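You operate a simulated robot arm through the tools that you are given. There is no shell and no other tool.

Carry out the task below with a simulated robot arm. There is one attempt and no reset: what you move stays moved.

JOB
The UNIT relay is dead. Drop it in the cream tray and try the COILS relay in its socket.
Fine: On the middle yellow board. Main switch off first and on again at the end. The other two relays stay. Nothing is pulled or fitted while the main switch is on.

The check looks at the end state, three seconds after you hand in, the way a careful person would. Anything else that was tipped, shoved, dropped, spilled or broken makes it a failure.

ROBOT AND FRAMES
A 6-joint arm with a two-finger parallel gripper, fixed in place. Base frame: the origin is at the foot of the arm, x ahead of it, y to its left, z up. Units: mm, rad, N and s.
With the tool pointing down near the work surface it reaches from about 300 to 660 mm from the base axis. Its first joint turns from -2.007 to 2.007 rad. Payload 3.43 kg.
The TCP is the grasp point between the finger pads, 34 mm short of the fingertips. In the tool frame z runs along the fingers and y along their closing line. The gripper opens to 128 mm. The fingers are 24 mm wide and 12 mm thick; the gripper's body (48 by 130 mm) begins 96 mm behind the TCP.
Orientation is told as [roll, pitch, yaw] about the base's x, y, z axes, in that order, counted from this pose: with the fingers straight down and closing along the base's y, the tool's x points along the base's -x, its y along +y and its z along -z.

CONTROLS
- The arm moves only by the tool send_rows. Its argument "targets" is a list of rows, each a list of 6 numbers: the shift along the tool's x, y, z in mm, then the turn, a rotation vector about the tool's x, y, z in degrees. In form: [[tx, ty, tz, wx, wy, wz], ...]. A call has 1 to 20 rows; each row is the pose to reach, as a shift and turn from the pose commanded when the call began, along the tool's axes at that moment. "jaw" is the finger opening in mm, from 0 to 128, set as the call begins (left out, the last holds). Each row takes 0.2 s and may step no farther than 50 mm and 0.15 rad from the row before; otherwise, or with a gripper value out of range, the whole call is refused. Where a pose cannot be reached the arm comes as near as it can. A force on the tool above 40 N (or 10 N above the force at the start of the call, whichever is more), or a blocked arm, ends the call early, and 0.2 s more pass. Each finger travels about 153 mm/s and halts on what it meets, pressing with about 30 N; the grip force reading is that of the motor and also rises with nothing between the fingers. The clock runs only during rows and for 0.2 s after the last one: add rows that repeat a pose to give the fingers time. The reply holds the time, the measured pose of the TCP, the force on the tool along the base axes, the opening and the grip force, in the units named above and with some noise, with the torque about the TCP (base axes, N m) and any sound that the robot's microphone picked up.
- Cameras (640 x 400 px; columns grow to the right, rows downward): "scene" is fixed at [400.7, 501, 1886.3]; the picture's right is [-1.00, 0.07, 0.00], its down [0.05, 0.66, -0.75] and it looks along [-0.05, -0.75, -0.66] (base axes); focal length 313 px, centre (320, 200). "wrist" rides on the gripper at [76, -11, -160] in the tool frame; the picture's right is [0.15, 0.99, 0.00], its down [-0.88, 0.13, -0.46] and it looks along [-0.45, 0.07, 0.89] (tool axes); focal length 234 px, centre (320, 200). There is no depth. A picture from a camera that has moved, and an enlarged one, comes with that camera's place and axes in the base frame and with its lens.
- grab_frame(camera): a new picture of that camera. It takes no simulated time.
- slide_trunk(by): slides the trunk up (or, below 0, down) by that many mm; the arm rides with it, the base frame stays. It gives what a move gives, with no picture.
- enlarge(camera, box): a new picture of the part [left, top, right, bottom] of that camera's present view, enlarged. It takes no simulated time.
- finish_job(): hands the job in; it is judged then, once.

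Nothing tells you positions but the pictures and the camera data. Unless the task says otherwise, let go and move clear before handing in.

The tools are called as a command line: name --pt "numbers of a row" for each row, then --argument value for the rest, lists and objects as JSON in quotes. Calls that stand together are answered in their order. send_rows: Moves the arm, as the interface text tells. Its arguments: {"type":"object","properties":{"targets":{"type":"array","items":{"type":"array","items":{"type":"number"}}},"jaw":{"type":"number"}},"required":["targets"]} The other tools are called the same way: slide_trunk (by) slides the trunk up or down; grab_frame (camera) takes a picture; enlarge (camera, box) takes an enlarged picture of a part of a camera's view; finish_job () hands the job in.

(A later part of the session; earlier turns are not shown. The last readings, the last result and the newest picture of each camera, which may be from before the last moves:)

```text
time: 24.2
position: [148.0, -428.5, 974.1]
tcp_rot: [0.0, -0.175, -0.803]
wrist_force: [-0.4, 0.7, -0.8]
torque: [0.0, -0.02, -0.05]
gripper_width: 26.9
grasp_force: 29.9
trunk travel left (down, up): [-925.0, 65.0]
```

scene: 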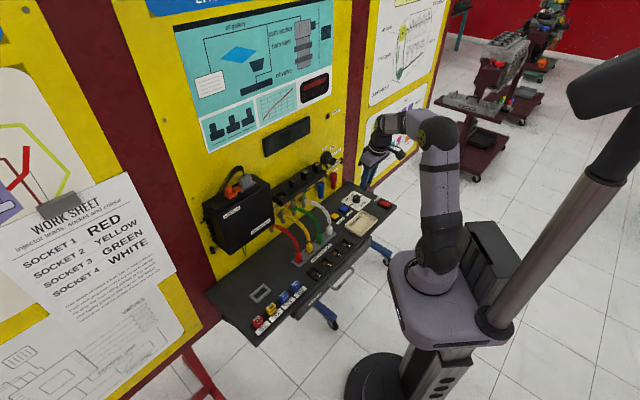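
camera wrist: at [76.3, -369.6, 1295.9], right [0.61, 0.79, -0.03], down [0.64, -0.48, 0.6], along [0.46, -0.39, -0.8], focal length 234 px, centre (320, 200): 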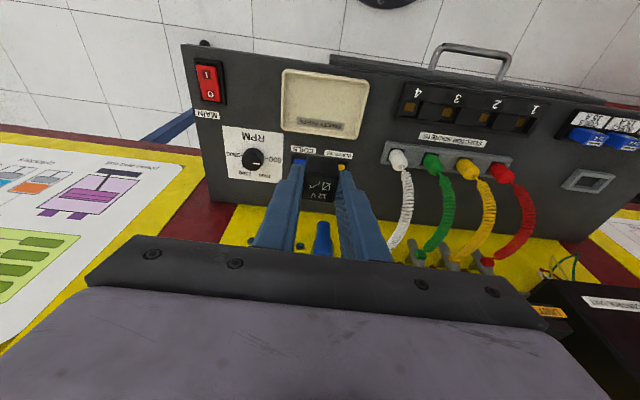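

send_rows --pt "0.17 0 0.98 0 0 0" --pt "0.35 0 1.97 0 0 0" --pt "0.52 0 2.95 0 0 0"

enlarge --camera "scene" --box '[360, 195, 395, 230]'

```text
time: 25.0
position: [148.1, -429.8, 971.1]
tcp_rot: [0.001, -0.174, -0.804]
wrist_force: [0.0, -0.4, -0.2]
torque: [0.03, 0.01, 0.0]
gripper_width: 26.6
grasp_force: 29.9
trunk travel left (down, up): [-925.0, 65.0]
```

```text
11.43 times, centred on (378, 212) of scene
camera zoom: at [400.7, 501.0, 1886.3], right [-1.0, 0.07, 0.0], down [0.05, 0.66, -0.75], along [-0.05, -0.75, -0.66], focal length 3573 px, centre (-337, 57)
```

zoom: 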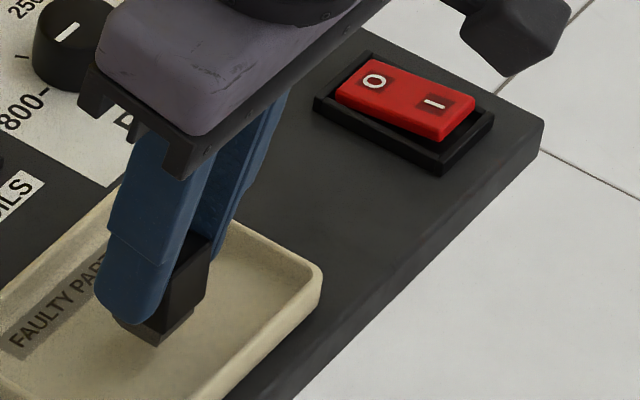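

The plug base looks nearly on the tray floor. I'll release here and rise straight up.

send_rows --pt "0 0 0 0 0 0" --pt "0 0 0 0 0 0" --pt "0 0 0 0 0 0" --jaw 50

enlarge --camera "scene" --box '[350, 190, 400, 240]'

enlarge --camera "wrist" --box '[200, 60, 440, 220]'

```text
time: 25.8
position: [148.1, -428.3, 970.2]
tcp_rot: [0.001, -0.175, -0.802]
wrist_force: [0.8, -0.5, 0.7]
torque: [0.01, 0.01, 0.01]
gripper_width: 50.0
grasp_force: 0.0
trunk travel left (down, up): [-925.0, 65.0]
```

```text
8.00 times, centred on (375, 215) of scene
camera zoom: at [400.7, 501.0, 1886.3], right [-1.0, 0.07, 0.0], down [0.05, 0.66, -0.75], along [-0.05, -0.75, -0.66], focal length 2501 px, centre (-120, 80)
```

zoom: 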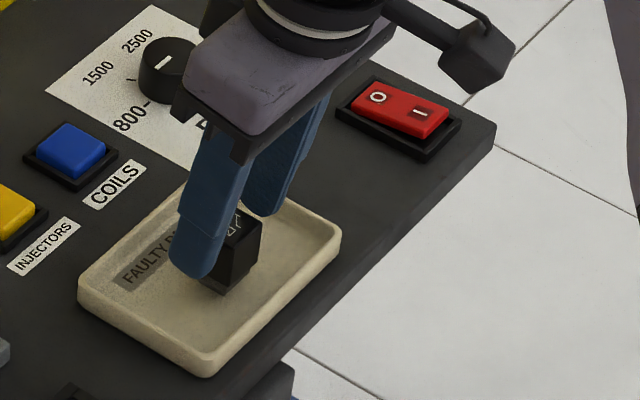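

```text
2.50 times, centred on (320, 140) of wrist
camera zoom: at [69.3, -363.2, 1115.2], right [0.61, 0.79, -0.03], down [0.64, -0.48, 0.6], along [0.46, -0.38, -0.8], focal length 585 px, centre (320, 350)
```

zoom: 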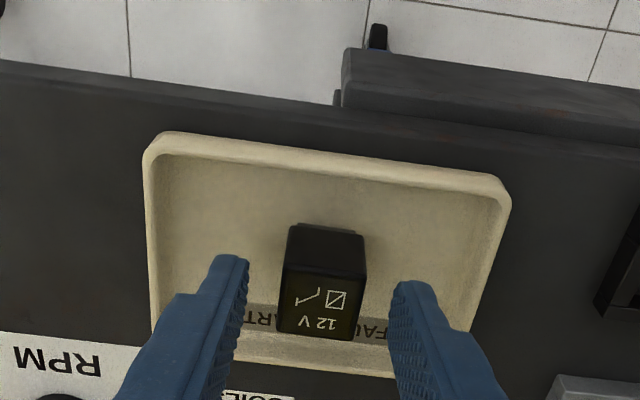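

UNIT is standing upright in the cream tray. I'll rise clear and move to a viewing position in front of the COILS relay.

send_rows --pt "-8.51 0 -48.25 0 0 0" --pt "-17.01 0 -96.51 0 0 0" --pt "-25.52 0 -144.77 0 0 0" --pt "-34.03 0 -193.02 0 0 0" --pt "-61.58 26.42 -221.67 0 0 0" --pt "-89.13 52.85 -250.32 0 0 0" --pt "-116.68 79.28 -278.97 0 0 0" --pt "-144.23 105.7 -307.62 0 0 0" --pt "-144.23 105.7 -307.62 0 0 0"

enlarge --camera "wrist" --box '[220, 120, 480, 270]'

enlarge --camera "scene" --box '[260, 130, 400, 240]'

```text
time: 27.8
position: [285.3, -420.3, 1297.8]
tcp_rot: [0.0, -0.174, -0.804]
wrist_force: [-0.4, -0.5, -0.2]
torque: [0.02, -0.01, -0.02]
gripper_width: 50.1
grasp_force: 0.1
trunk travel left (down, up): [-925.0, 65.0]
```

```text
2.46 times, centred on (350, 195) of wrist
camera zoom: at [206.1, -354.6, 1442.7], right [0.61, 0.79, -0.03], down [0.64, -0.48, 0.6], along [0.46, -0.38, -0.8], focal length 576 px, centre (246, 212)
```

zoom: 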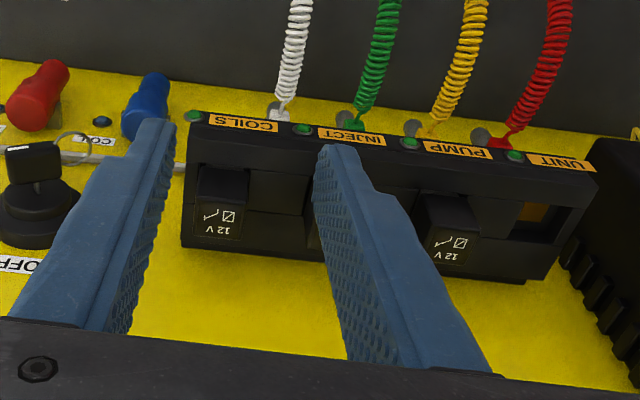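

```text
3.64 times, centred on (330, 185) of scene
camera zoom: at [400.7, 501.0, 1886.3], right [-1.0, 0.07, 0.0], down [0.05, 0.66, -0.75], along [-0.05, -0.75, -0.66], focal length 1137 px, centre (284, 254)
```

zoom: 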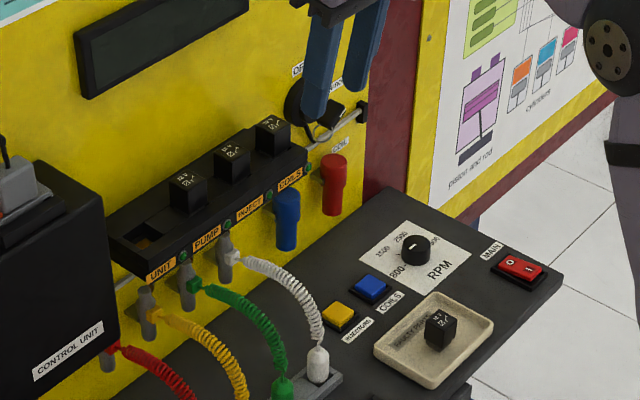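

The COILS relay is directly ahead, and the ignition key is well clear at about 120 mm to the side. I'll move to the same hover position above COILS that I used above UNIT, so I can compare the pictures.

send_rows --pt "-24.2 -0.1 22.2 0 0 0" --pt "-48.3 -0.1 44.4 0 0 0" --pt "-72.54 -0.2 66.6 0 0 0" --pt "-72.54 -0.2 66.6 0 0 0"

enlarge --camera "wrist" --box '[220, 100, 420, 250]'

enlarge --camera "scene" --box '[275, 120, 365, 205]'

```text
time: 28.8
position: [341.9, -480.2, 1246.0]
tcp_rot: [0.002, -0.176, -0.803]
wrist_force: [0.0, 0.7, 0.8]
torque: [0.0, -0.04, 0.0]
gripper_width: 49.8
grasp_force: 0.0
trunk travel left (down, up): [-925.0, 65.0]
```

```text
2.67 times, centred on (320, 175) of wrist
camera zoom: at [263.2, -412.8, 1390.5], right [0.61, 0.79, -0.03], down [0.64, -0.48, 0.6], along [0.46, -0.39, -0.8], focal length 624 px, centre (320, 267)
```

zoom: 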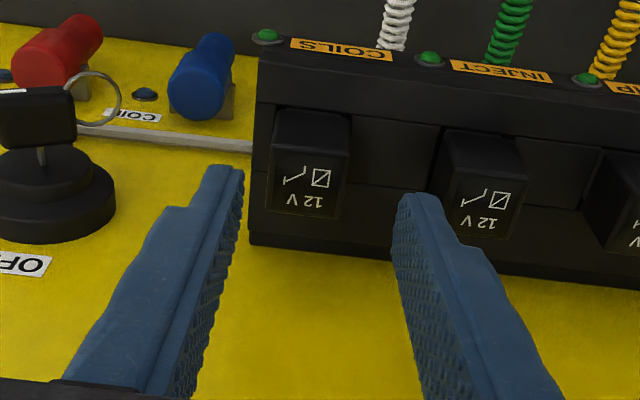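

```text
4.71 times, centred on (320, 162) of scene
camera zoom: at [400.7, 501.0, 1886.3], right [-1.0, 0.07, 0.0], down [0.05, 0.66, -0.75], along [-0.05, -0.75, -0.66], focal length 1471 px, centre (320, 376)
```

zoom: 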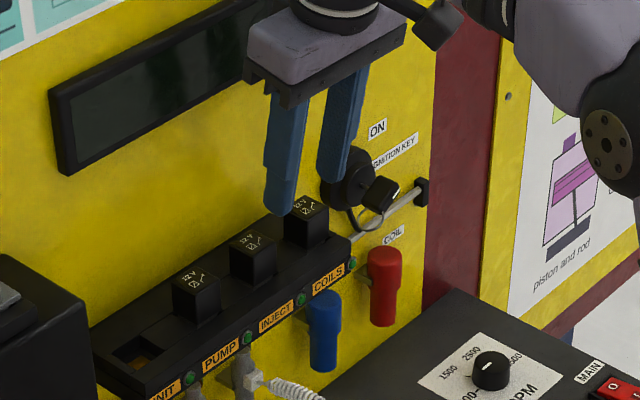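

Compared with UNIT's view, COILS sits about 5 mm further toward the board and 6 mm further along. So the strip runs about 1.5° off my yaw. I'll correct the position and yaw and look again.

send_rows --pt "-5.32 -5.4 0.94 0 0 -1.55" --pt "-5.32 -5.4 0.94 0 0 -1.55"

enlarge --camera "wrist" --box '[220, 100, 420, 250]'

enlarge --camera "wrist" --box '[290, 120, 390, 190]'

```text
time: 29.4
position: [342.1, -487.3, 1244.4]
tcp_rot: [-0.005, -0.174, -0.777]
wrist_force: [-0.7, 0.2, 0.4]
torque: [-0.04, 0.03, -0.01]
gripper_width: 50.3
grasp_force: 0.0
trunk travel left (down, up): [-925.0, 65.0]
```

```text
2.67 times, centred on (320, 175) of wrist
camera zoom: at [262.2, -422.5, 1390.1], right [0.59, 0.81, -0.03], down [0.66, -0.46, 0.6], along [0.47, -0.38, -0.8], focal length 624 px, centre (320, 267)
```

zoom: 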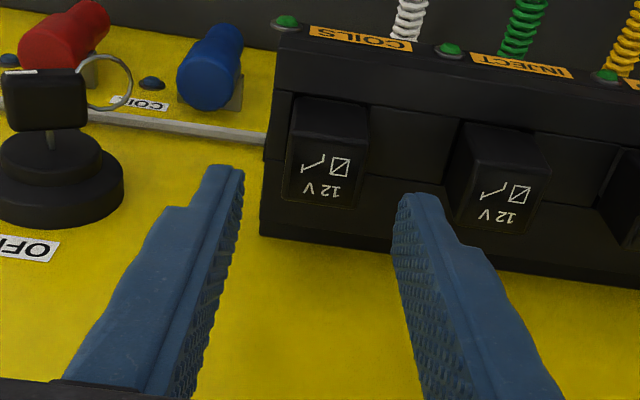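

```text
5.71 times, centred on (340, 155) of wrist
camera zoom: at [262.2, -422.5, 1390.1], right [0.59, 0.81, -0.03], down [0.66, -0.46, 0.6], along [0.47, -0.38, -0.8], focal length 1338 px, centre (206, 457)
```

zoom: 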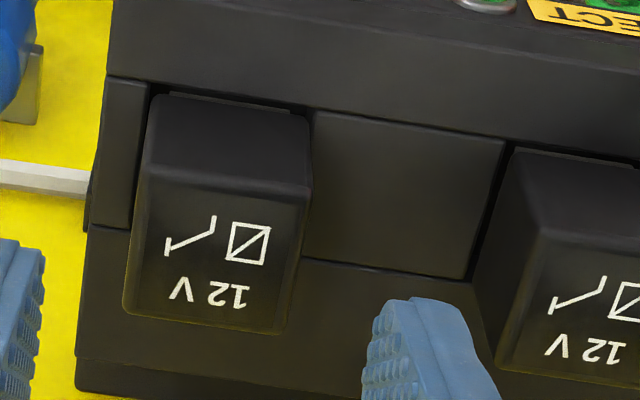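

The strip now looks parallel to my fingers, and COILS is exactly where UNIT appeared in the reference view (pitch about 64 mm). I'll descend to the same grip height as before.

send_rows --pt "1.3 0.3 7.4 0 0 0" --pt "2.6 0.3 14.8 0 0 0" --pt "3.9 0.3 22.2 0 0 0" --pt "5.2 0.3 29.5 0 0 0" --pt "5.9 0.3 33.5 0 0 0" --pt "6.42 0.3 36.44 0 0 0" --pt "6.42 0.3 36.44 0 0 0"

enlarge --camera "wrist" --box '[240, 110, 400, 220]'

enlarge --camera "scene" --box '[300, 145, 345, 185]'

```text
time: 31.0
position: [341.8, -487.7, 1207.9]
tcp_rot: [-0.005, -0.174, -0.777]
wrist_force: [0.2, -0.1, -0.9]
torque: [0.01, 0.0, -0.03]
gripper_width: 49.7
grasp_force: 0.1
trunk travel left (down, up): [-925.0, 65.0]
```

```text
3.64 times, centred on (320, 165) of wrist
camera zoom: at [262.7, -422.8, 1353.1], right [0.59, 0.81, -0.03], down [0.66, -0.46, 0.6], along [0.47, -0.37, -0.8], focal length 852 px, centre (320, 327)
```

zoom: 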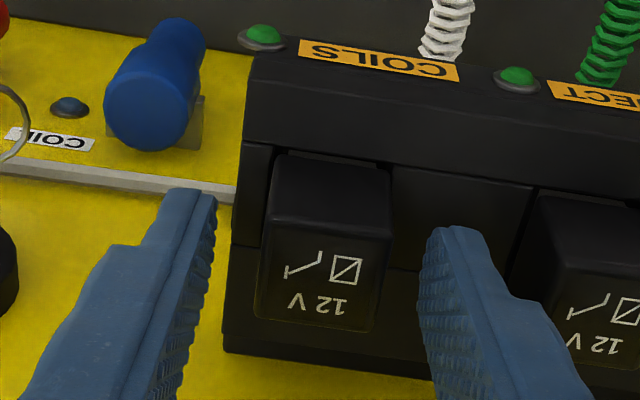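

```text
10.00 times, centred on (322, 165) of scene
camera zoom: at [400.7, 501.0, 1886.3], right [-1.0, 0.07, 0.0], down [0.05, 0.66, -0.75], along [-0.05, -0.75, -0.66], focal length 3126 px, centre (295, 550)
```

zoom: 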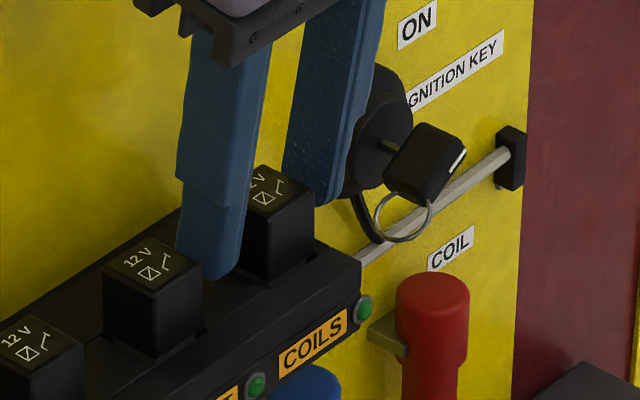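

COILS sits centred between the open fingers. I'll add a 0.3 mm fine shift and close on it.

send_rows --pt "0 0.3 0 0 0 0" --pt "0 0.3 0 0 0 0" --pt "0 0.3 0 0 0 0" --jaw 15

enlarge --camera "wrist" --box '[240, 110, 400, 220]'

enlarge --camera "scene" --box '[300, 145, 345, 185]'

```text
time: 31.8
position: [343.7, -487.8, 1209.2]
tcp_rot: [-0.005, -0.175, -0.776]
wrist_force: [0.1, -0.9, 0.4]
torque: [-0.01, 0.04, 0.02]
gripper_width: 26.9
grasp_force: 30.0
trunk travel left (down, up): [-925.0, 65.0]
```

```text
3.64 times, centred on (320, 165) of wrist
camera zoom: at [262.9, -422.8, 1353.3], right [0.59, 0.81, -0.03], down [0.66, -0.46, 0.6], along [0.47, -0.38, -0.8], focal length 852 px, centre (320, 327)
```

zoom: 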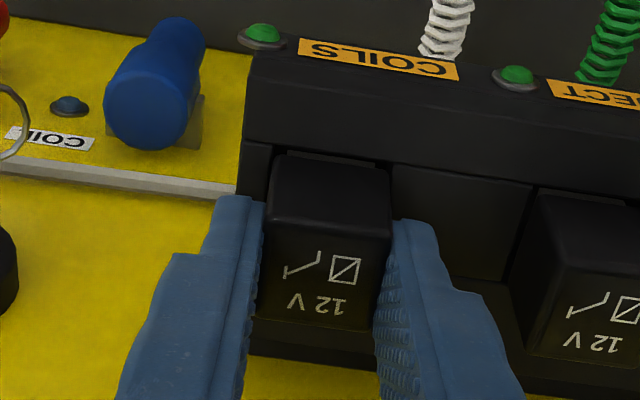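

```text
10.00 times, centred on (322, 165) of scene
camera zoom: at [400.7, 501.0, 1886.3], right [-1.0, 0.07, 0.0], down [0.05, 0.66, -0.75], along [-0.05, -0.75, -0.66], focal length 3126 px, centre (295, 550)
```

zoom: 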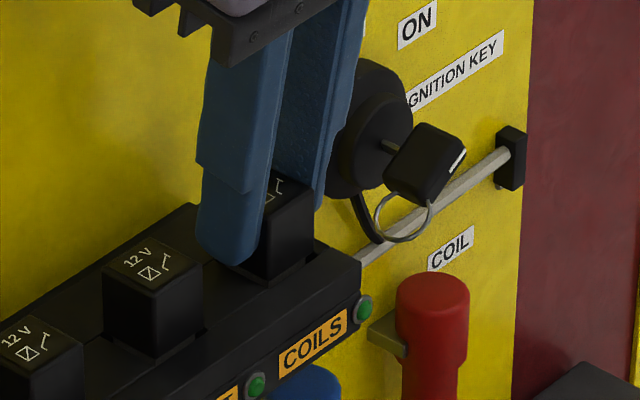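

COILS is gripped (26.9 mm) and didn't shift, so it is centred. I'll pull it straight up.

send_rows --pt "-0.35 0 -1.97 0 0 0" --pt "-0.69 0 -3.94 0 0 0" --pt "-1.04 0 -5.91 0 0 0" --pt "-1.39 0 -7.88 0 0 0" --pt "-1.74 0 -9.85 0 0 0" --pt "-2.6 0 -14.77 0 0 0" --pt "-3.47 0 -19.7 0 0 0" --pt "-5.21 0 -29.54 0 0 0" --pt "-6.94 0 -39.39 0 0 0" --pt "-6.94 0 -39.39 0 0 0"

enlarge --camera "wrist" --box '[240, 110, 400, 220]'

grab_frame --camera "wrist"

enlarge --camera "scene" --box '[270, 130, 350, 200]'

```text
time: 34.0
position: [342.7, -485.9, 1248.8]
tcp_rot: [-0.005, -0.174, -0.777]
wrist_force: [0.1, 0.5, -0.4]
torque: [0.0, -0.03, -0.02]
gripper_width: 26.7
grasp_force: 30.3
trunk travel left (down, up): [-925.0, 65.0]
```

```text
3.64 times, centred on (320, 165) of wrist
camera zoom: at [263.0, -422.2, 1394.0], right [0.59, 0.81, -0.03], down [0.66, -0.46, 0.6], along [0.47, -0.38, -0.8], focal length 852 px, centre (320, 327)
```

zoom: 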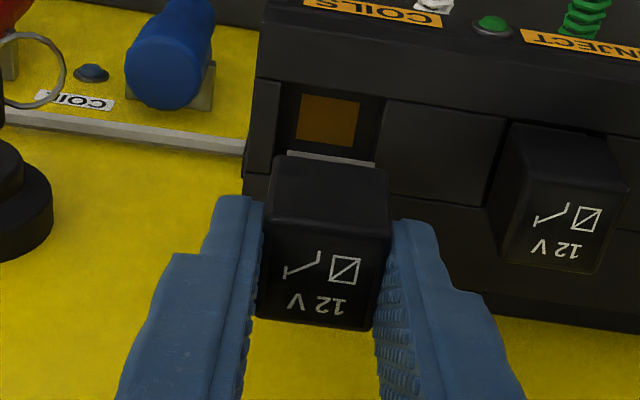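

```text
taken
camera wrist: at [263.0, -422.2, 1394.0], right [0.59, 0.81, -0.03], down [0.66, -0.46, 0.6], along [0.47, -0.38, -0.8], focal length 234 px, centre (320, 200)
```

wrist: 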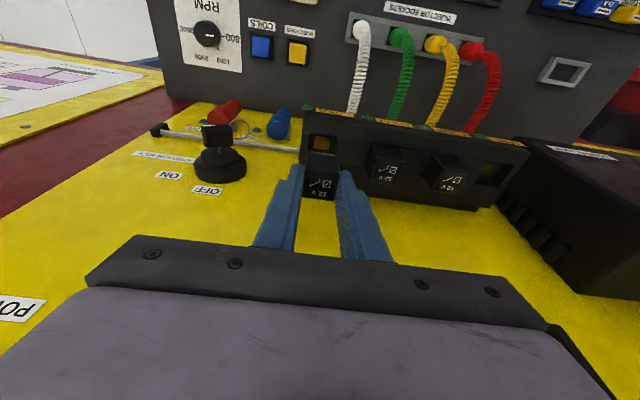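

```text
5.71 times, centred on (310, 165) of scene
camera zoom: at [400.7, 501.0, 1886.3], right [-1.0, 0.07, 0.0], down [0.05, 0.66, -0.75], along [-0.05, -0.75, -0.66], focal length 1786 px, centre (377, 400)
```

zoom: 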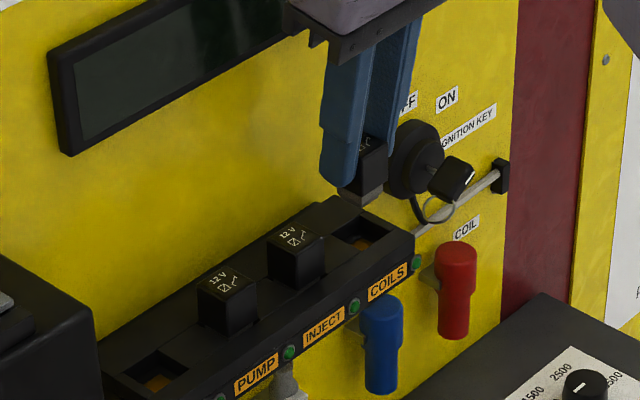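

COILS is out cleanly. This view of its own socket, with the relay held above it, is the reference I'll match over the UNIT socket. I'll record it at high zoom.

enlarge --camera "wrist" --box '[295, 115, 359, 155]'

enlarge --camera "wrist" --box '[290, 140, 370, 205]'

enlarge --camera "wrist" --box '[290, 95, 540, 215]'

```text
10.00 times, centred on (327, 135) of wrist
camera zoom: at [263.0, -422.2, 1394.0], right [0.59, 0.81, -0.03], down [0.66, -0.46, 0.6], along [0.47, -0.38, -0.8], focal length 2342 px, centre (250, 850)
```

zoom: 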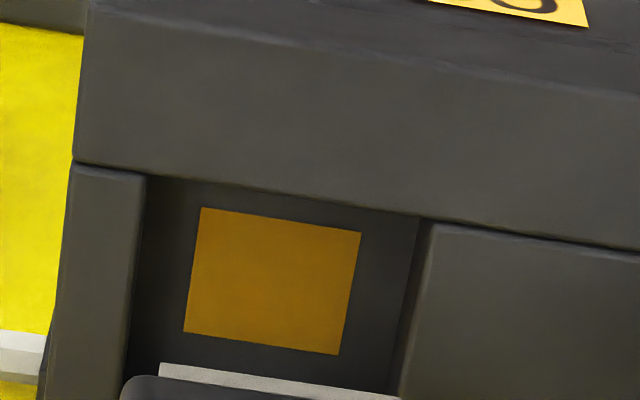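

```text
6.15 times, centred on (330, 172) of wrist
camera zoom: at [263.0, -422.2, 1394.0], right [0.59, 0.81, -0.03], down [0.66, -0.46, 0.6], along [0.47, -0.38, -0.8], focal length 1441 px, centre (258, 369)
```

zoom: 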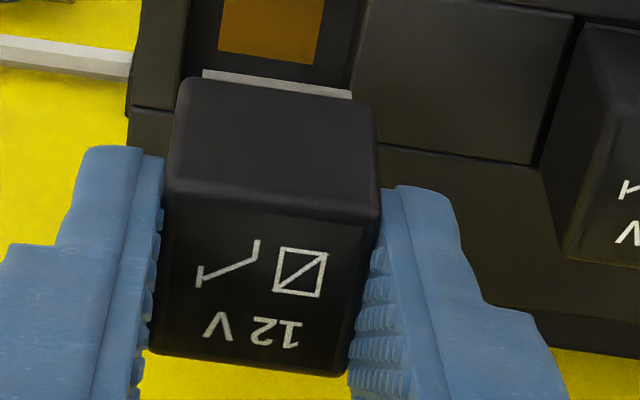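

```text
2.56 times, centred on (415, 155) of wrist
camera zoom: at [263.0, -422.2, 1394.0], right [0.59, 0.81, -0.03], down [0.66, -0.46, 0.6], along [0.47, -0.38, -0.8], focal length 600 px, centre (77, 315)
```

zoom: 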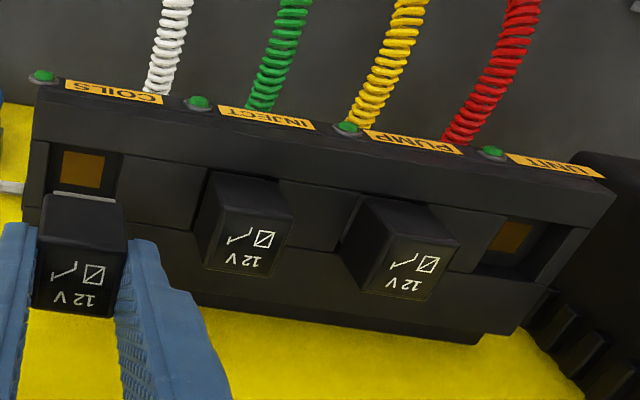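

I'll raise the COILS relay over its neighbours, carry it along the strip 192 mm (three pitches), and hover above the UNIT socket at the same height as this reference.

send_rows --pt "-6.07 -0.16 -34.47 0 0 0" --pt "-6.26 38.24 -34.62 0 0 0" --pt "-6.44 76.64 -34.77 0 0 0" --pt "-6.63 115.03 -34.93 0 0 0" --pt "-6.81 153.43 -35.08 0 0 0" --pt "-7.0 191.83 -35.23 0 0 0" --pt "-7.0 191.83 -35.23 0 0 0" --pt "-3.9 191.91 -18 0 0 0" --pt "-0.93 191.99 -0.76 0 0 0" --pt "-0.93 191.99 -0.76 0 0 0"

enlarge --camera "wrist" --box '[295, 115, 359, 155]'

enlarge --camera "wrist" --box '[240, 110, 400, 220]'

enlarge --camera "scene" --box '[260, 140, 340, 205]'

```text
time: 36.2
position: [478.7, -349.8, 1247.7]
tcp_rot: [-0.004, -0.175, -0.777]
wrist_force: [-1.2, 0.3, -0.2]
torque: [0.02, -0.02, 0.0]
gripper_width: 26.7
grasp_force: 30.3
trunk travel left (down, up): [-925.0, 65.0]
```

```text
10.00 times, centred on (327, 135) of wrist
camera zoom: at [398.4, -285.4, 1393.4], right [0.59, 0.81, -0.03], down [0.66, -0.46, 0.6], along [0.47, -0.38, -0.8], focal length 2342 px, centre (250, 850)
```

zoom: 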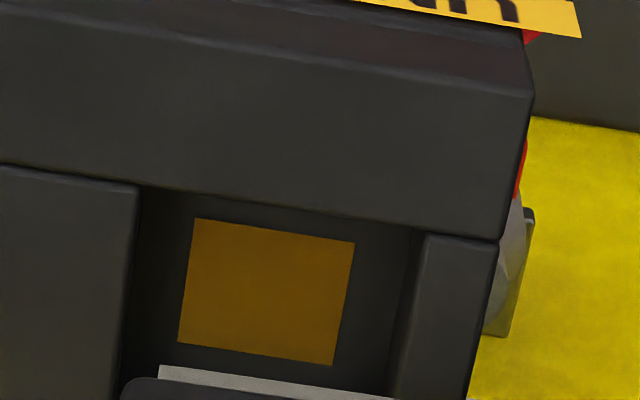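

```text
3.64 times, centred on (320, 165) of wrist
camera zoom: at [398.4, -285.4, 1393.4], right [0.59, 0.81, -0.03], down [0.66, -0.46, 0.6], along [0.47, -0.38, -0.8], focal length 852 px, centre (320, 327)
```

zoom: 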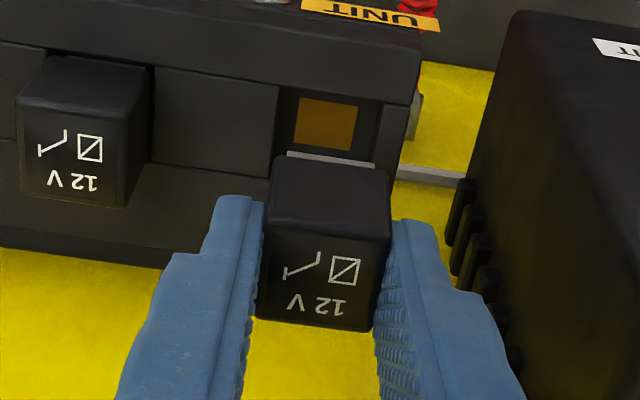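

```text
6.15 times, centred on (300, 172) of scene
camera zoom: at [400.7, 501.0, 1886.3], right [-1.0, 0.07, 0.0], down [0.05, 0.66, -0.75], along [-0.05, -0.75, -0.66], focal length 1924 px, centre (443, 369)
```

zoom: 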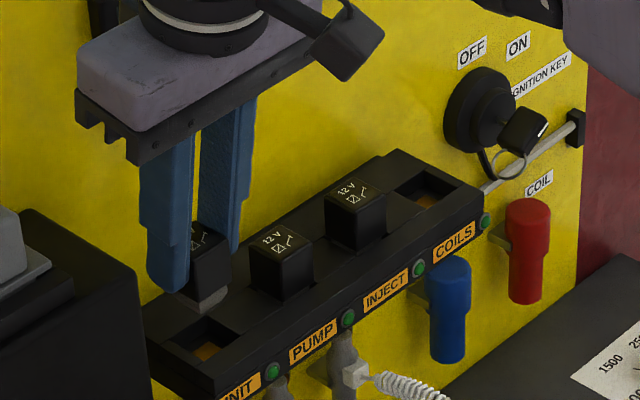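

Compared with the reference, the socket needs about 1.2 mm more toward the board and 0.6 mm back along the strip. I'll apply that and recheck.

send_rows --pt "-1.18 -0.57 0.21 0 0 0" --pt "-1.18 -0.57 0.21 0 0 0"

enlarge --camera "wrist" --box '[295, 115, 359, 155]'

enlarge --camera "wrist" --box '[290, 140, 370, 205]'

```text
time: 36.8
position: [480.1, -351.6, 1250.2]
tcp_rot: [-0.006, -0.174, -0.776]
wrist_force: [0.9, -0.1, 0.0]
torque: [-0.02, 0.0, -0.06]
gripper_width: 26.8
grasp_force: 29.7
trunk travel left (down, up): [-925.0, 65.0]
```

```text
10.00 times, centred on (327, 135) of wrist
camera zoom: at [398.7, -287.2, 1393.8], right [0.59, 0.81, -0.03], down [0.66, -0.46, 0.6], along [0.47, -0.38, -0.8], focal length 2342 px, centre (250, 850)
```

zoom: 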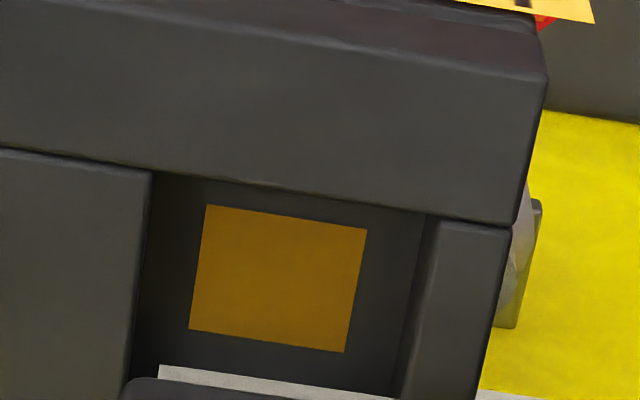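

```text
6.15 times, centred on (330, 172) of wrist
camera zoom: at [398.7, -287.2, 1393.8], right [0.59, 0.81, -0.03], down [0.66, -0.46, 0.6], along [0.47, -0.38, -0.8], focal length 1441 px, centre (258, 369)
```

zoom: 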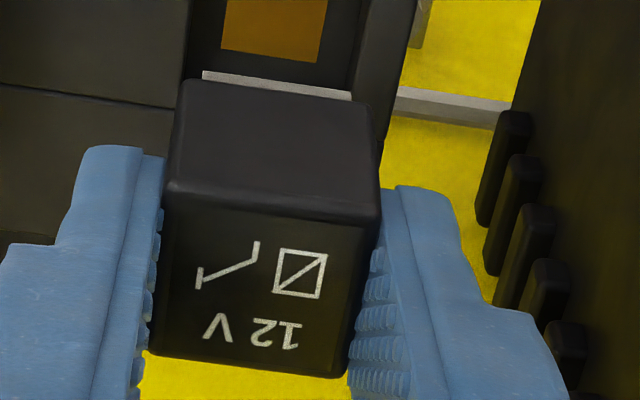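

It is now within half a millimetre. I'll make a tiny correction and lower 20 mm toward the socket, then check again.

send_rows --pt "1.21 0.42 4.86 0 0 0" --pt "2.08 0.45 9.79 0 0 0" --pt "2.94 0.47 14.71 0 0 0" --pt "3.81 0.49 19.64 0 0 0" --pt "3.81 0.49 19.64 0 0 0"

enlarge --camera "wrist" --box '[280, 110, 376, 170]'

enlarge --camera "scene" --box '[270, 160, 320, 205]'

```text
time: 38.0
position: [478.8, -351.9, 1229.0]
tcp_rot: [-0.004, -0.173, -0.777]
wrist_force: [0.0, 0.3, -0.1]
torque: [0.04, 0.0, 0.0]
gripper_width: 26.9
grasp_force: 30.2
trunk travel left (down, up): [-925.0, 65.0]
```

```text
6.67 times, centred on (328, 140) of wrist
camera zoom: at [398.7, -287.0, 1373.5], right [0.59, 0.81, -0.03], down [0.66, -0.46, 0.6], along [0.47, -0.38, -0.8], focal length 1561 px, centre (267, 600)
```

zoom: 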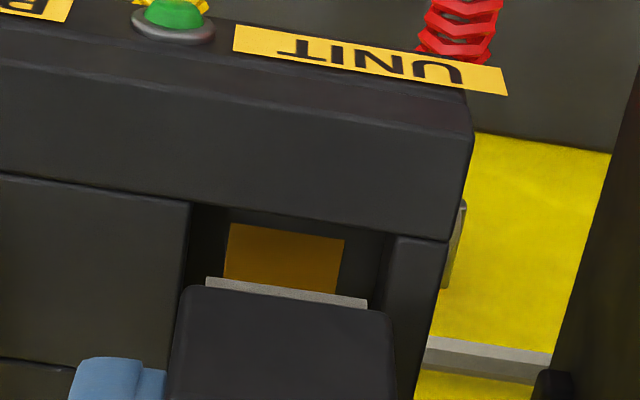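

```text
8.89 times, centred on (295, 182) of scene
camera zoom: at [400.7, 501.0, 1886.3], right [-1.0, 0.07, 0.0], down [0.05, 0.66, -0.75], along [-0.05, -0.75, -0.66], focal length 2779 px, centre (542, 356)
```

zoom: 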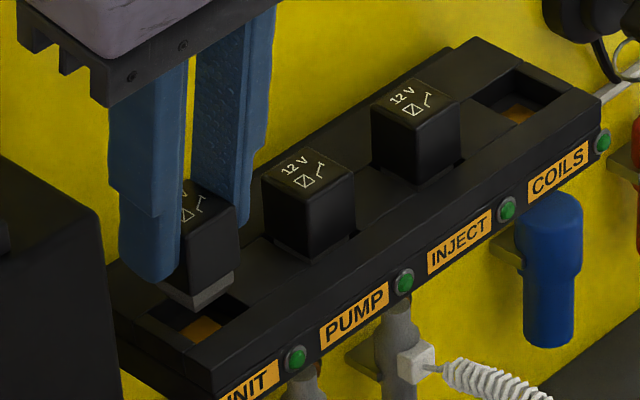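

It's lined up over the socket. I'll continue straight down in small steps, watching the force.

send_rows --pt "0.35 0.01 1.97 0 0 0" --pt "0.69 0.02 3.94 0 0 0" --pt "1.04 0.03 5.91 0 0 0" --pt "1.39 0.04 7.88 0 0 0" --pt "1.74 0.05 9.85 0 0 0" --pt "2.08 0.06 11.82 0 0 0"

enlarge --camera "wrist" --box '[280, 110, 376, 170]'

enlarge --camera "scene" --box '[270, 160, 320, 205]'

```text
time: 39.4
position: [478.6, -351.5, 1217.8]
tcp_rot: [-0.006, -0.175, -0.778]
wrist_force: [0.9, 0.6, 0.6]
torque: [0.01, 0.02, -0.02]
gripper_width: 26.8
grasp_force: 29.8
trunk travel left (down, up): [-925.0, 65.0]
```

```text
6.67 times, centred on (328, 140) of wrist
camera zoom: at [398.4, -286.8, 1361.6], right [0.59, 0.81, -0.03], down [0.66, -0.46, 0.6], along [0.47, -0.38, -0.8], focal length 1561 px, centre (267, 600)
```

zoom: 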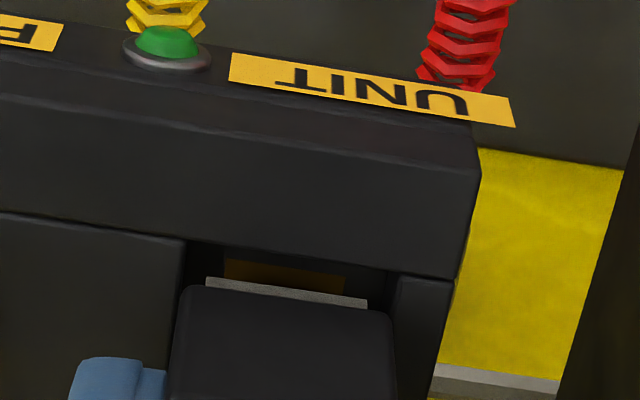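

```text
8.89 times, centred on (295, 182) of scene
camera zoom: at [400.7, 501.0, 1886.3], right [-1.0, 0.07, 0.0], down [0.05, 0.66, -0.75], along [-0.05, -0.75, -0.66], focal length 2779 px, centre (542, 356)
```

zoom: 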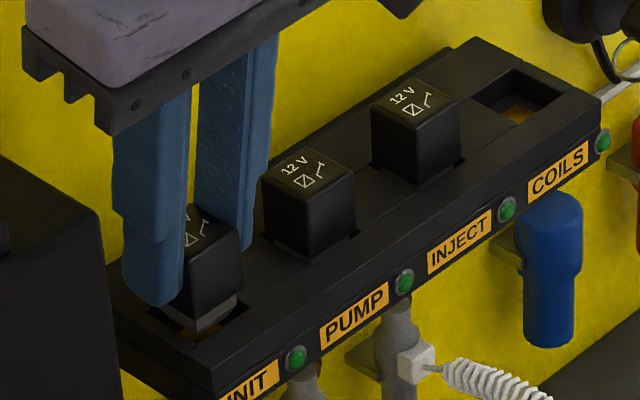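

The plug is entering the socket opening with no side force. I'll continue the last 8 mm in 1 mm steps.

send_rows --pt "0.17 0 0.98 0 0 0" --pt "0.35 0.01 1.97 0 0 0" --pt "0.52 0.01 2.95 0 0 0" --pt "0.69 0.02 3.94 0 0 0" --pt "0.87 0.02 4.92 0 0 0" --pt "1.04 0.03 5.91 0 0 0" --pt "1.21 0.03 6.89 0 0 0" --pt "1.39 0.04 7.88 0 0 0" --pt "1.39 0.04 7.88 0 0 0"

enlarge --camera "wrist" --box '[240, 110, 400, 220]'

enlarge --camera "scene" --box '[270, 160, 320, 205]'

```text
time: 41.4
position: [479.0, -351.2, 1208.1]
tcp_rot: [-0.005, -0.177, -0.776]
wrist_force: [0.7, -0.3, 0.0]
torque: [-0.02, 0.0, -0.03]
gripper_width: 26.8
grasp_force: 30.2
trunk travel left (down, up): [-925.0, 65.0]
```

```text
3.64 times, centred on (320, 165) of wrist
camera zoom: at [399.0, -286.7, 1353.4], right [0.59, 0.81, -0.03], down [0.66, -0.46, 0.6], along [0.47, -0.37, -0.8], focal length 852 px, centre (320, 327)
```

zoom: 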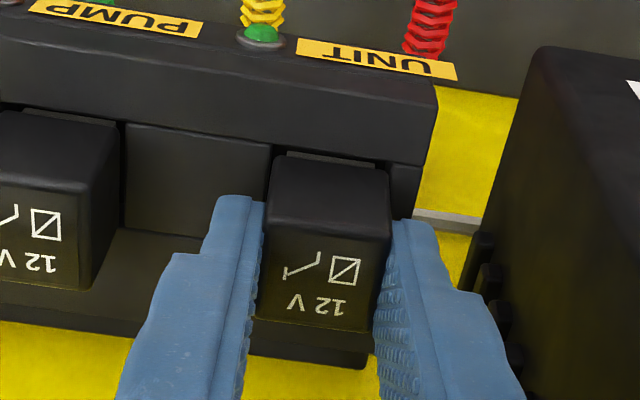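

```text
8.89 times, centred on (295, 182) of scene
camera zoom: at [400.7, 501.0, 1886.3], right [-1.0, 0.07, 0.0], down [0.05, 0.66, -0.75], along [-0.05, -0.75, -0.66], focal length 2779 px, centre (542, 356)
```

zoom: 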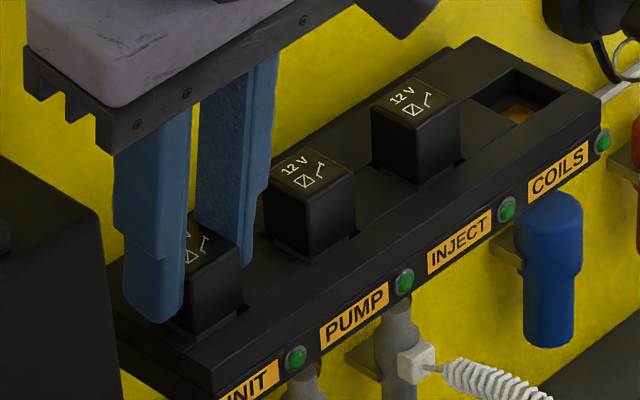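

The view now matches COILS's original seated view exactly. I'll press gently another 1.5 mm to be sure it is fully home.

send_rows --pt "0.09 0 0.49 0 0 0" --pt "0.17 0 0.98 0 0 0" --pt "0.26 0 1.48 0 0 0" --pt "0.26 0 1.48 0 0 0"

enlarge --camera "wrist" --box '[240, 110, 400, 220]'

```text
time: 42.4
position: [479.1, -350.6, 1208.4]
tcp_rot: [-0.004, -0.178, -0.776]
wrist_force: [0.4, 0.2, 6.0]
torque: [0.02, -0.06, 0.0]
gripper_width: 26.8
grasp_force: 30.5
trunk travel left (down, up): [-925.0, 65.0]
```

```text
3.64 times, centred on (320, 165) of wrist
camera zoom: at [398.5, -286.5, 1352.7], right [0.59, 0.81, -0.03], down [0.65, -0.46, 0.6], along [0.47, -0.38, -0.8], focal length 852 px, centre (320, 327)
```

zoom: 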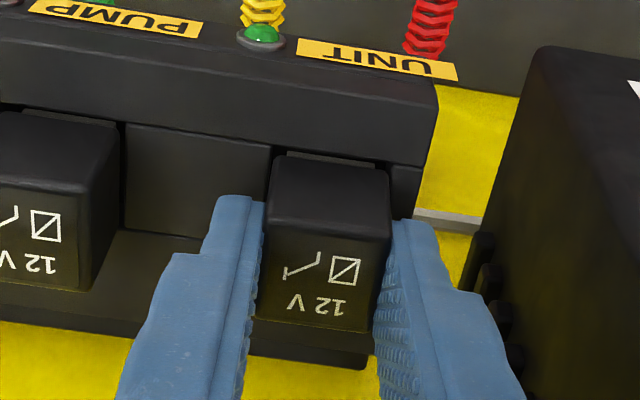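

A 6 N upward reaction shows it has bottomed out and is fully seated. I'll release by opening to 50 mm, which clears the neighbours, and check.

send_rows --pt "0 0 0 0 0 0" --pt "0 0 0 0 0 0" --pt "0 0 0 0 0 0" --jaw 50

enlarge --camera "wrist" --box '[240, 110, 400, 220]'

enlarge --camera "scene" --box '[270, 160, 320, 205]'

```text
time: 43.2
position: [479.9, -351.7, 1206.6]
tcp_rot: [-0.004, -0.176, -0.777]
wrist_force: [-0.1, 0.0, -0.1]
torque: [-0.01, -0.02, -0.06]
gripper_width: 50.1
grasp_force: 0.0
trunk travel left (down, up): [-925.0, 65.0]
```

```text
3.64 times, centred on (320, 165) of wrist
camera zoom: at [398.9, -286.8, 1351.9], right [0.59, 0.81, -0.03], down [0.66, -0.46, 0.6], along [0.47, -0.38, -0.8], focal length 852 px, centre (320, 327)
```

zoom: 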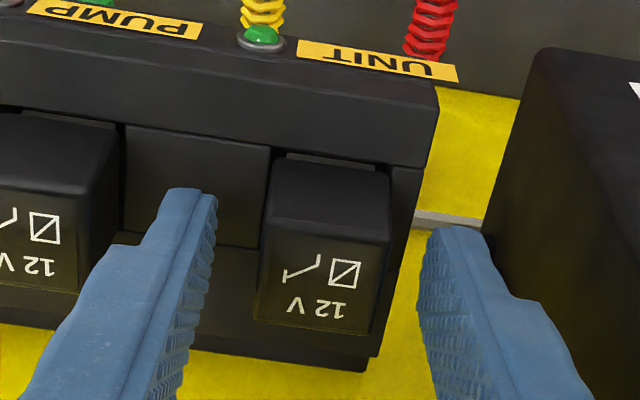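

```text
8.89 times, centred on (295, 182) of scene
camera zoom: at [400.7, 501.0, 1886.3], right [-1.0, 0.07, 0.0], down [0.05, 0.66, -0.75], along [-0.05, -0.75, -0.66], focal length 2779 px, centre (542, 356)
```

zoom: 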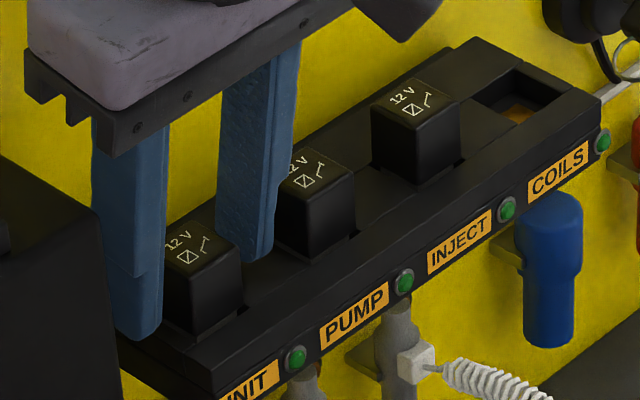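

The COILS relay stands seated in the UNIT socket, level with PUMP. I'll rise straight up, back off, and then look over the whole bench before switching on.

send_rows --pt "-1.74 -0.05 -9.85 0 0 0" --pt "-6.94 -0.19 -39.4 0 0 0" --pt "-10.41 -0.28 -59.09 0 0 0" --pt "28.8 -0.35 -81.2 0 0 0" --pt "68.1 -0.42 -103.4 0 0 0" --pt "68.1 -0.42 -103.4 0 0 0"

enlarge --camera "wrist" --box '[140, 130, 400, 270]'

enlarge --camera "scene" --box '[250, 130, 350, 210]'

```text
time: 44.6
position: [419.5, -291.9, 1296.3]
tcp_rot: [-0.006, -0.174, -0.777]
wrist_force: [-0.1, 0.0, 0.2]
torque: [0.01, 0.0, 0.01]
gripper_width: 49.9
grasp_force: 0.1
trunk travel left (down, up): [-925.0, 65.0]
```

```text
2.46 times, centred on (270, 200) of wrist
camera zoom: at [338.9, -227.1, 1441.8], right [0.59, 0.81, -0.03], down [0.66, -0.46, 0.6], along [0.47, -0.37, -0.8], focal length 576 px, centre (443, 200)
```

zoom: 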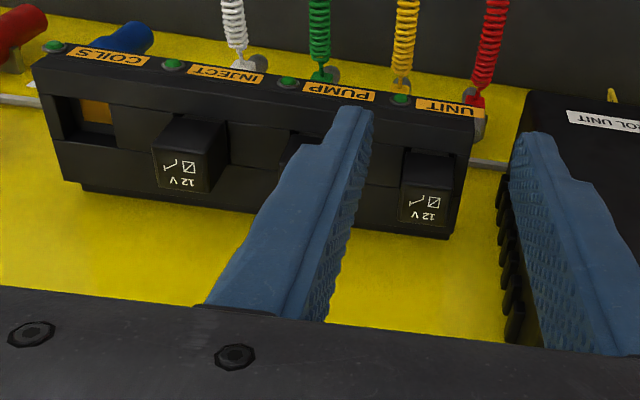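

```text
5.00 times, centred on (300, 170) of scene
camera zoom: at [400.7, 501.0, 1886.3], right [-1.0, 0.07, 0.0], down [0.05, 0.66, -0.75], along [-0.05, -0.75, -0.66], focal length 1563 px, centre (420, 350)
```

zoom: 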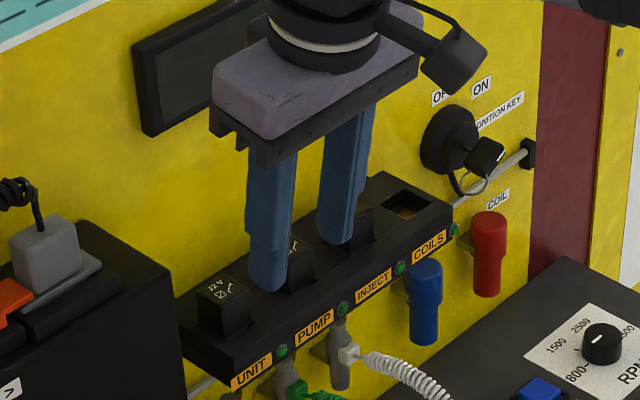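

All relays are where they should be. Now I'll close the fingers and move above MAIN's "I" end, tilting back to 20°.

send_rows --pt "12.43 -41.89 11.58 0 -0.91 0" --pt "24.85 -83.78 23.16 0 -1.82 0" --pt "37.28 -125.67 34.75 0 -2.73 0" --pt "49.71 -167.56 46.33 0 -3.64 0" --pt "62.14 -209.45 57.91 0 -4.55 0" --pt "74.56 -251.35 69.49 0 -5.45 0" --pt "86.99 -293.24 81.07 0 -6.36 0" --pt "99.42 -335.13 92.65 0 -7.27 0" --pt "111.85 -377.02 104.24 0 -8.18 0" --pt "124.27 -418.91 115.82 0 -9.09 0" --pt "136.7 -460.8 127.4 0 -10 0" --pt "136.7 -460.8 127.4 0 -10 0" --jaw 0

grab_frame --camera "wrist"

enlarge --camera "wrist" --box '[290, 40, 370, 130]'

enlarge --camera "scene" --box '[330, 110, 440, 230]'

```text
time: 47.2
position: [15.6, -541.0, 1149.9]
tcp_rot: [-0.007, -0.349, -0.776]
wrist_force: [0.0, 1.4, -0.2]
torque: [-0.02, 0.02, -0.02]
gripper_width: 0.4
grasp_force: 30.0
trunk travel left (down, up): [-925.0, 65.0]
```

```text
taken
camera wrist: at [-81.6, -460.1, 1275.0], right [0.59, 0.8, -0.06], down [0.57, -0.37, 0.73], along [0.56, -0.47, -0.68], focal length 234 px, centre (320, 200)
```

wrist: 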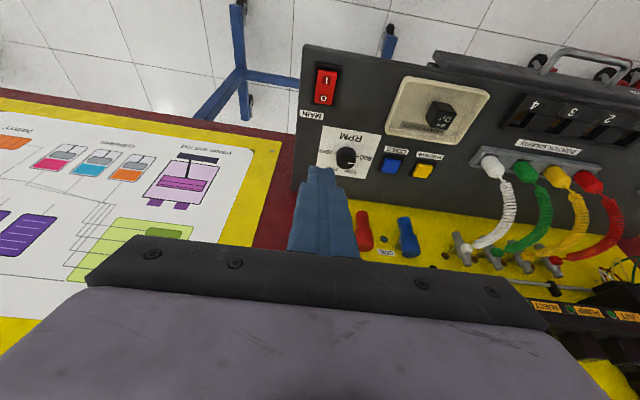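

```text
4.44 times, centred on (330, 85) of wrist
camera zoom: at [-81.6, -460.1, 1275.0], right [0.59, 0.8, -0.06], down [0.57, -0.37, 0.73], along [0.56, -0.47, -0.68], focal length 1041 px, centre (276, 711)
```

zoom: 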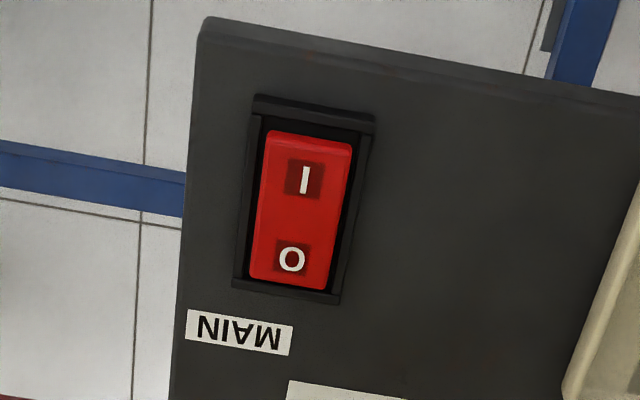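

```text
3.33 times, centred on (385, 170) of scene
camera zoom: at [400.7, 501.0, 1886.3], right [-1.0, 0.07, 0.0], down [0.05, 0.66, -0.75], along [-0.05, -0.75, -0.66], focal length 1042 px, centre (103, 300)
```

zoom: 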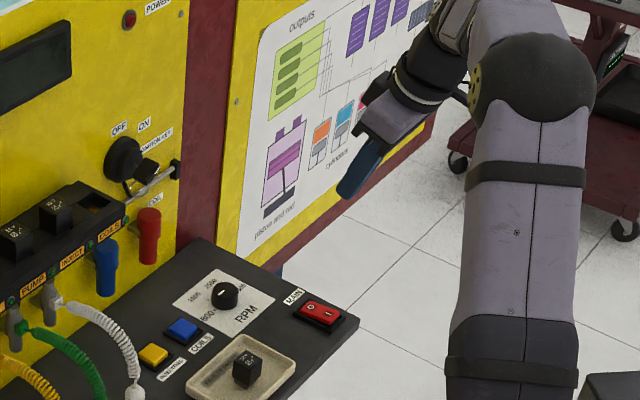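

I'm above the rocker with "I" raised, and the relay is visible standing in the tray. I'll shift 3 mm to centre on the "I" mark and descend to just above it.

send_rows --pt "14.9 -2.8 42.5 0 0 0" --pt "30.3 -2.6 84.7 0 0 0" --pt "45.7 -2.4 127 0 0 0" --pt "59.7 -2.2 165.6 0 0 0" --pt "59.7 -2.2 165.6 0 0 0"

enlarge --camera "wrist" --box '[240, 80, 420, 280]'

enlarge --camera "scene" --box '[365, 180, 405, 215]'

```text
time: 48.4
position: [11.6, -543.7, 974.1]
tcp_rot: [-0.006, -0.348, -0.776]
wrist_force: [0.3, 1.4, 0.4]
torque: [0.0, -0.04, -0.02]
gripper_width: 0.1
grasp_force: 29.9
trunk travel left (down, up): [-925.0, 65.0]
```

```text
2.00 times, centred on (330, 180) of wrist
camera zoom: at [-85.0, -463.4, 1098.0], right [0.6, 0.8, -0.06], down [0.57, -0.37, 0.73], along [0.56, -0.47, -0.68], focal length 468 px, centre (300, 240)
```

zoom: 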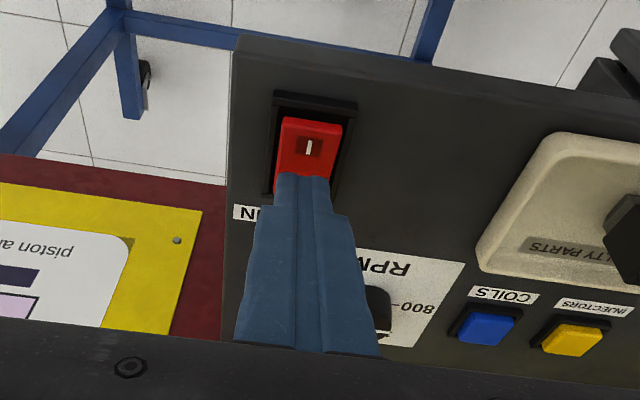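

```text
11.43 times, centred on (385, 198) of scene
camera zoom: at [400.7, 501.0, 1886.3], right [-1.0, 0.07, 0.0], down [0.05, 0.66, -0.75], along [-0.05, -0.75, -0.66], focal length 3573 px, centre (-423, 229)
```

zoom: 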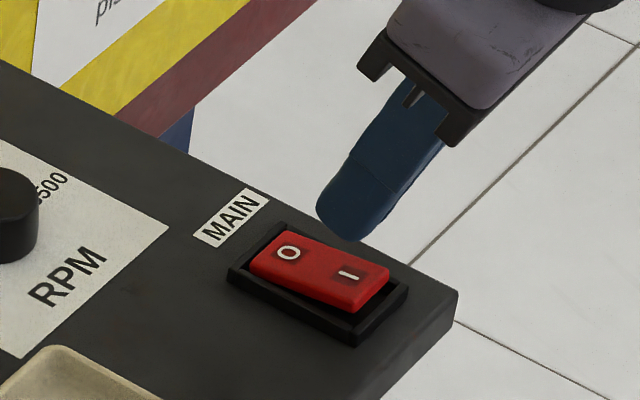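

The tip is over "I". I'll shift 1.5 mm to centre, then press down in small steps, as before.

send_rows --pt "1.7 1.5 4.7 0 0 0" --pt "3.4 1.5 9.4 0 0 0" --pt "4.8 1.6 13.2 0 0 0" --pt "5.5 1.6 15 0 0 0" --pt "5.8 1.6 16 0 0 0" --pt "6.2 1.6 16.9 0 0 0" --pt "6.5 1.6 17.9 0 0 0" --pt "6.8 1.6 18.8 0 0 0" --pt "7.2 1.6 19.7 0 0 0" --pt "7.5 1.6 20.7 0 0 0" --pt "7.9 1.6 21.6 0 0 0" --pt "8.2 1.6 22.6 0 0 0" --pt "8.5 1.6 23.5 0 0 0"

enlarge --camera "scene" --box '[365, 180, 405, 215]'

enlarge --camera "scene" --box '[240, 90, 360, 190]'

```text
time: 51.2
position: [13.5, -543.7, 947.6]
tcp_rot: [-0.004, -0.349, -0.774]
wrist_force: [-0.2, 0.9, 0.3]
torque: [0.0, 0.01, 0.01]
gripper_width: 0.1
grasp_force: 29.9
trunk travel left (down, up): [-925.0, 65.0]
```

```text
11.43 times, centred on (385, 198) of scene
camera zoom: at [400.7, 501.0, 1886.3], right [-1.0, 0.07, 0.0], down [0.05, 0.66, -0.75], along [-0.05, -0.75, -0.66], focal length 3573 px, centre (-423, 229)
```

zoom: 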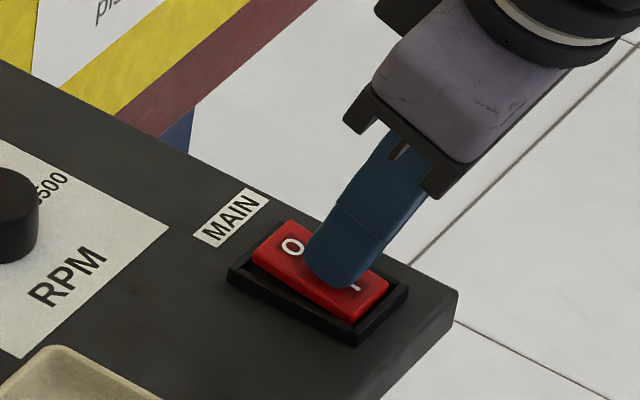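

```text
4.00 times, centred on (300, 140) of scene
camera zoom: at [400.7, 501.0, 1886.3], right [-1.0, 0.07, 0.0], down [0.05, 0.66, -0.75], along [-0.05, -0.75, -0.66], focal length 1250 px, centre (400, 440)
```

zoom: 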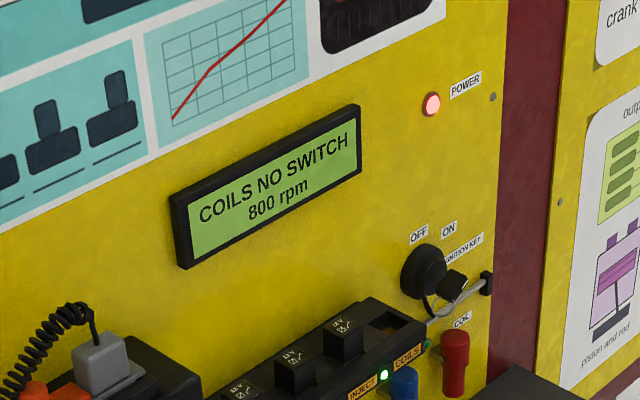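

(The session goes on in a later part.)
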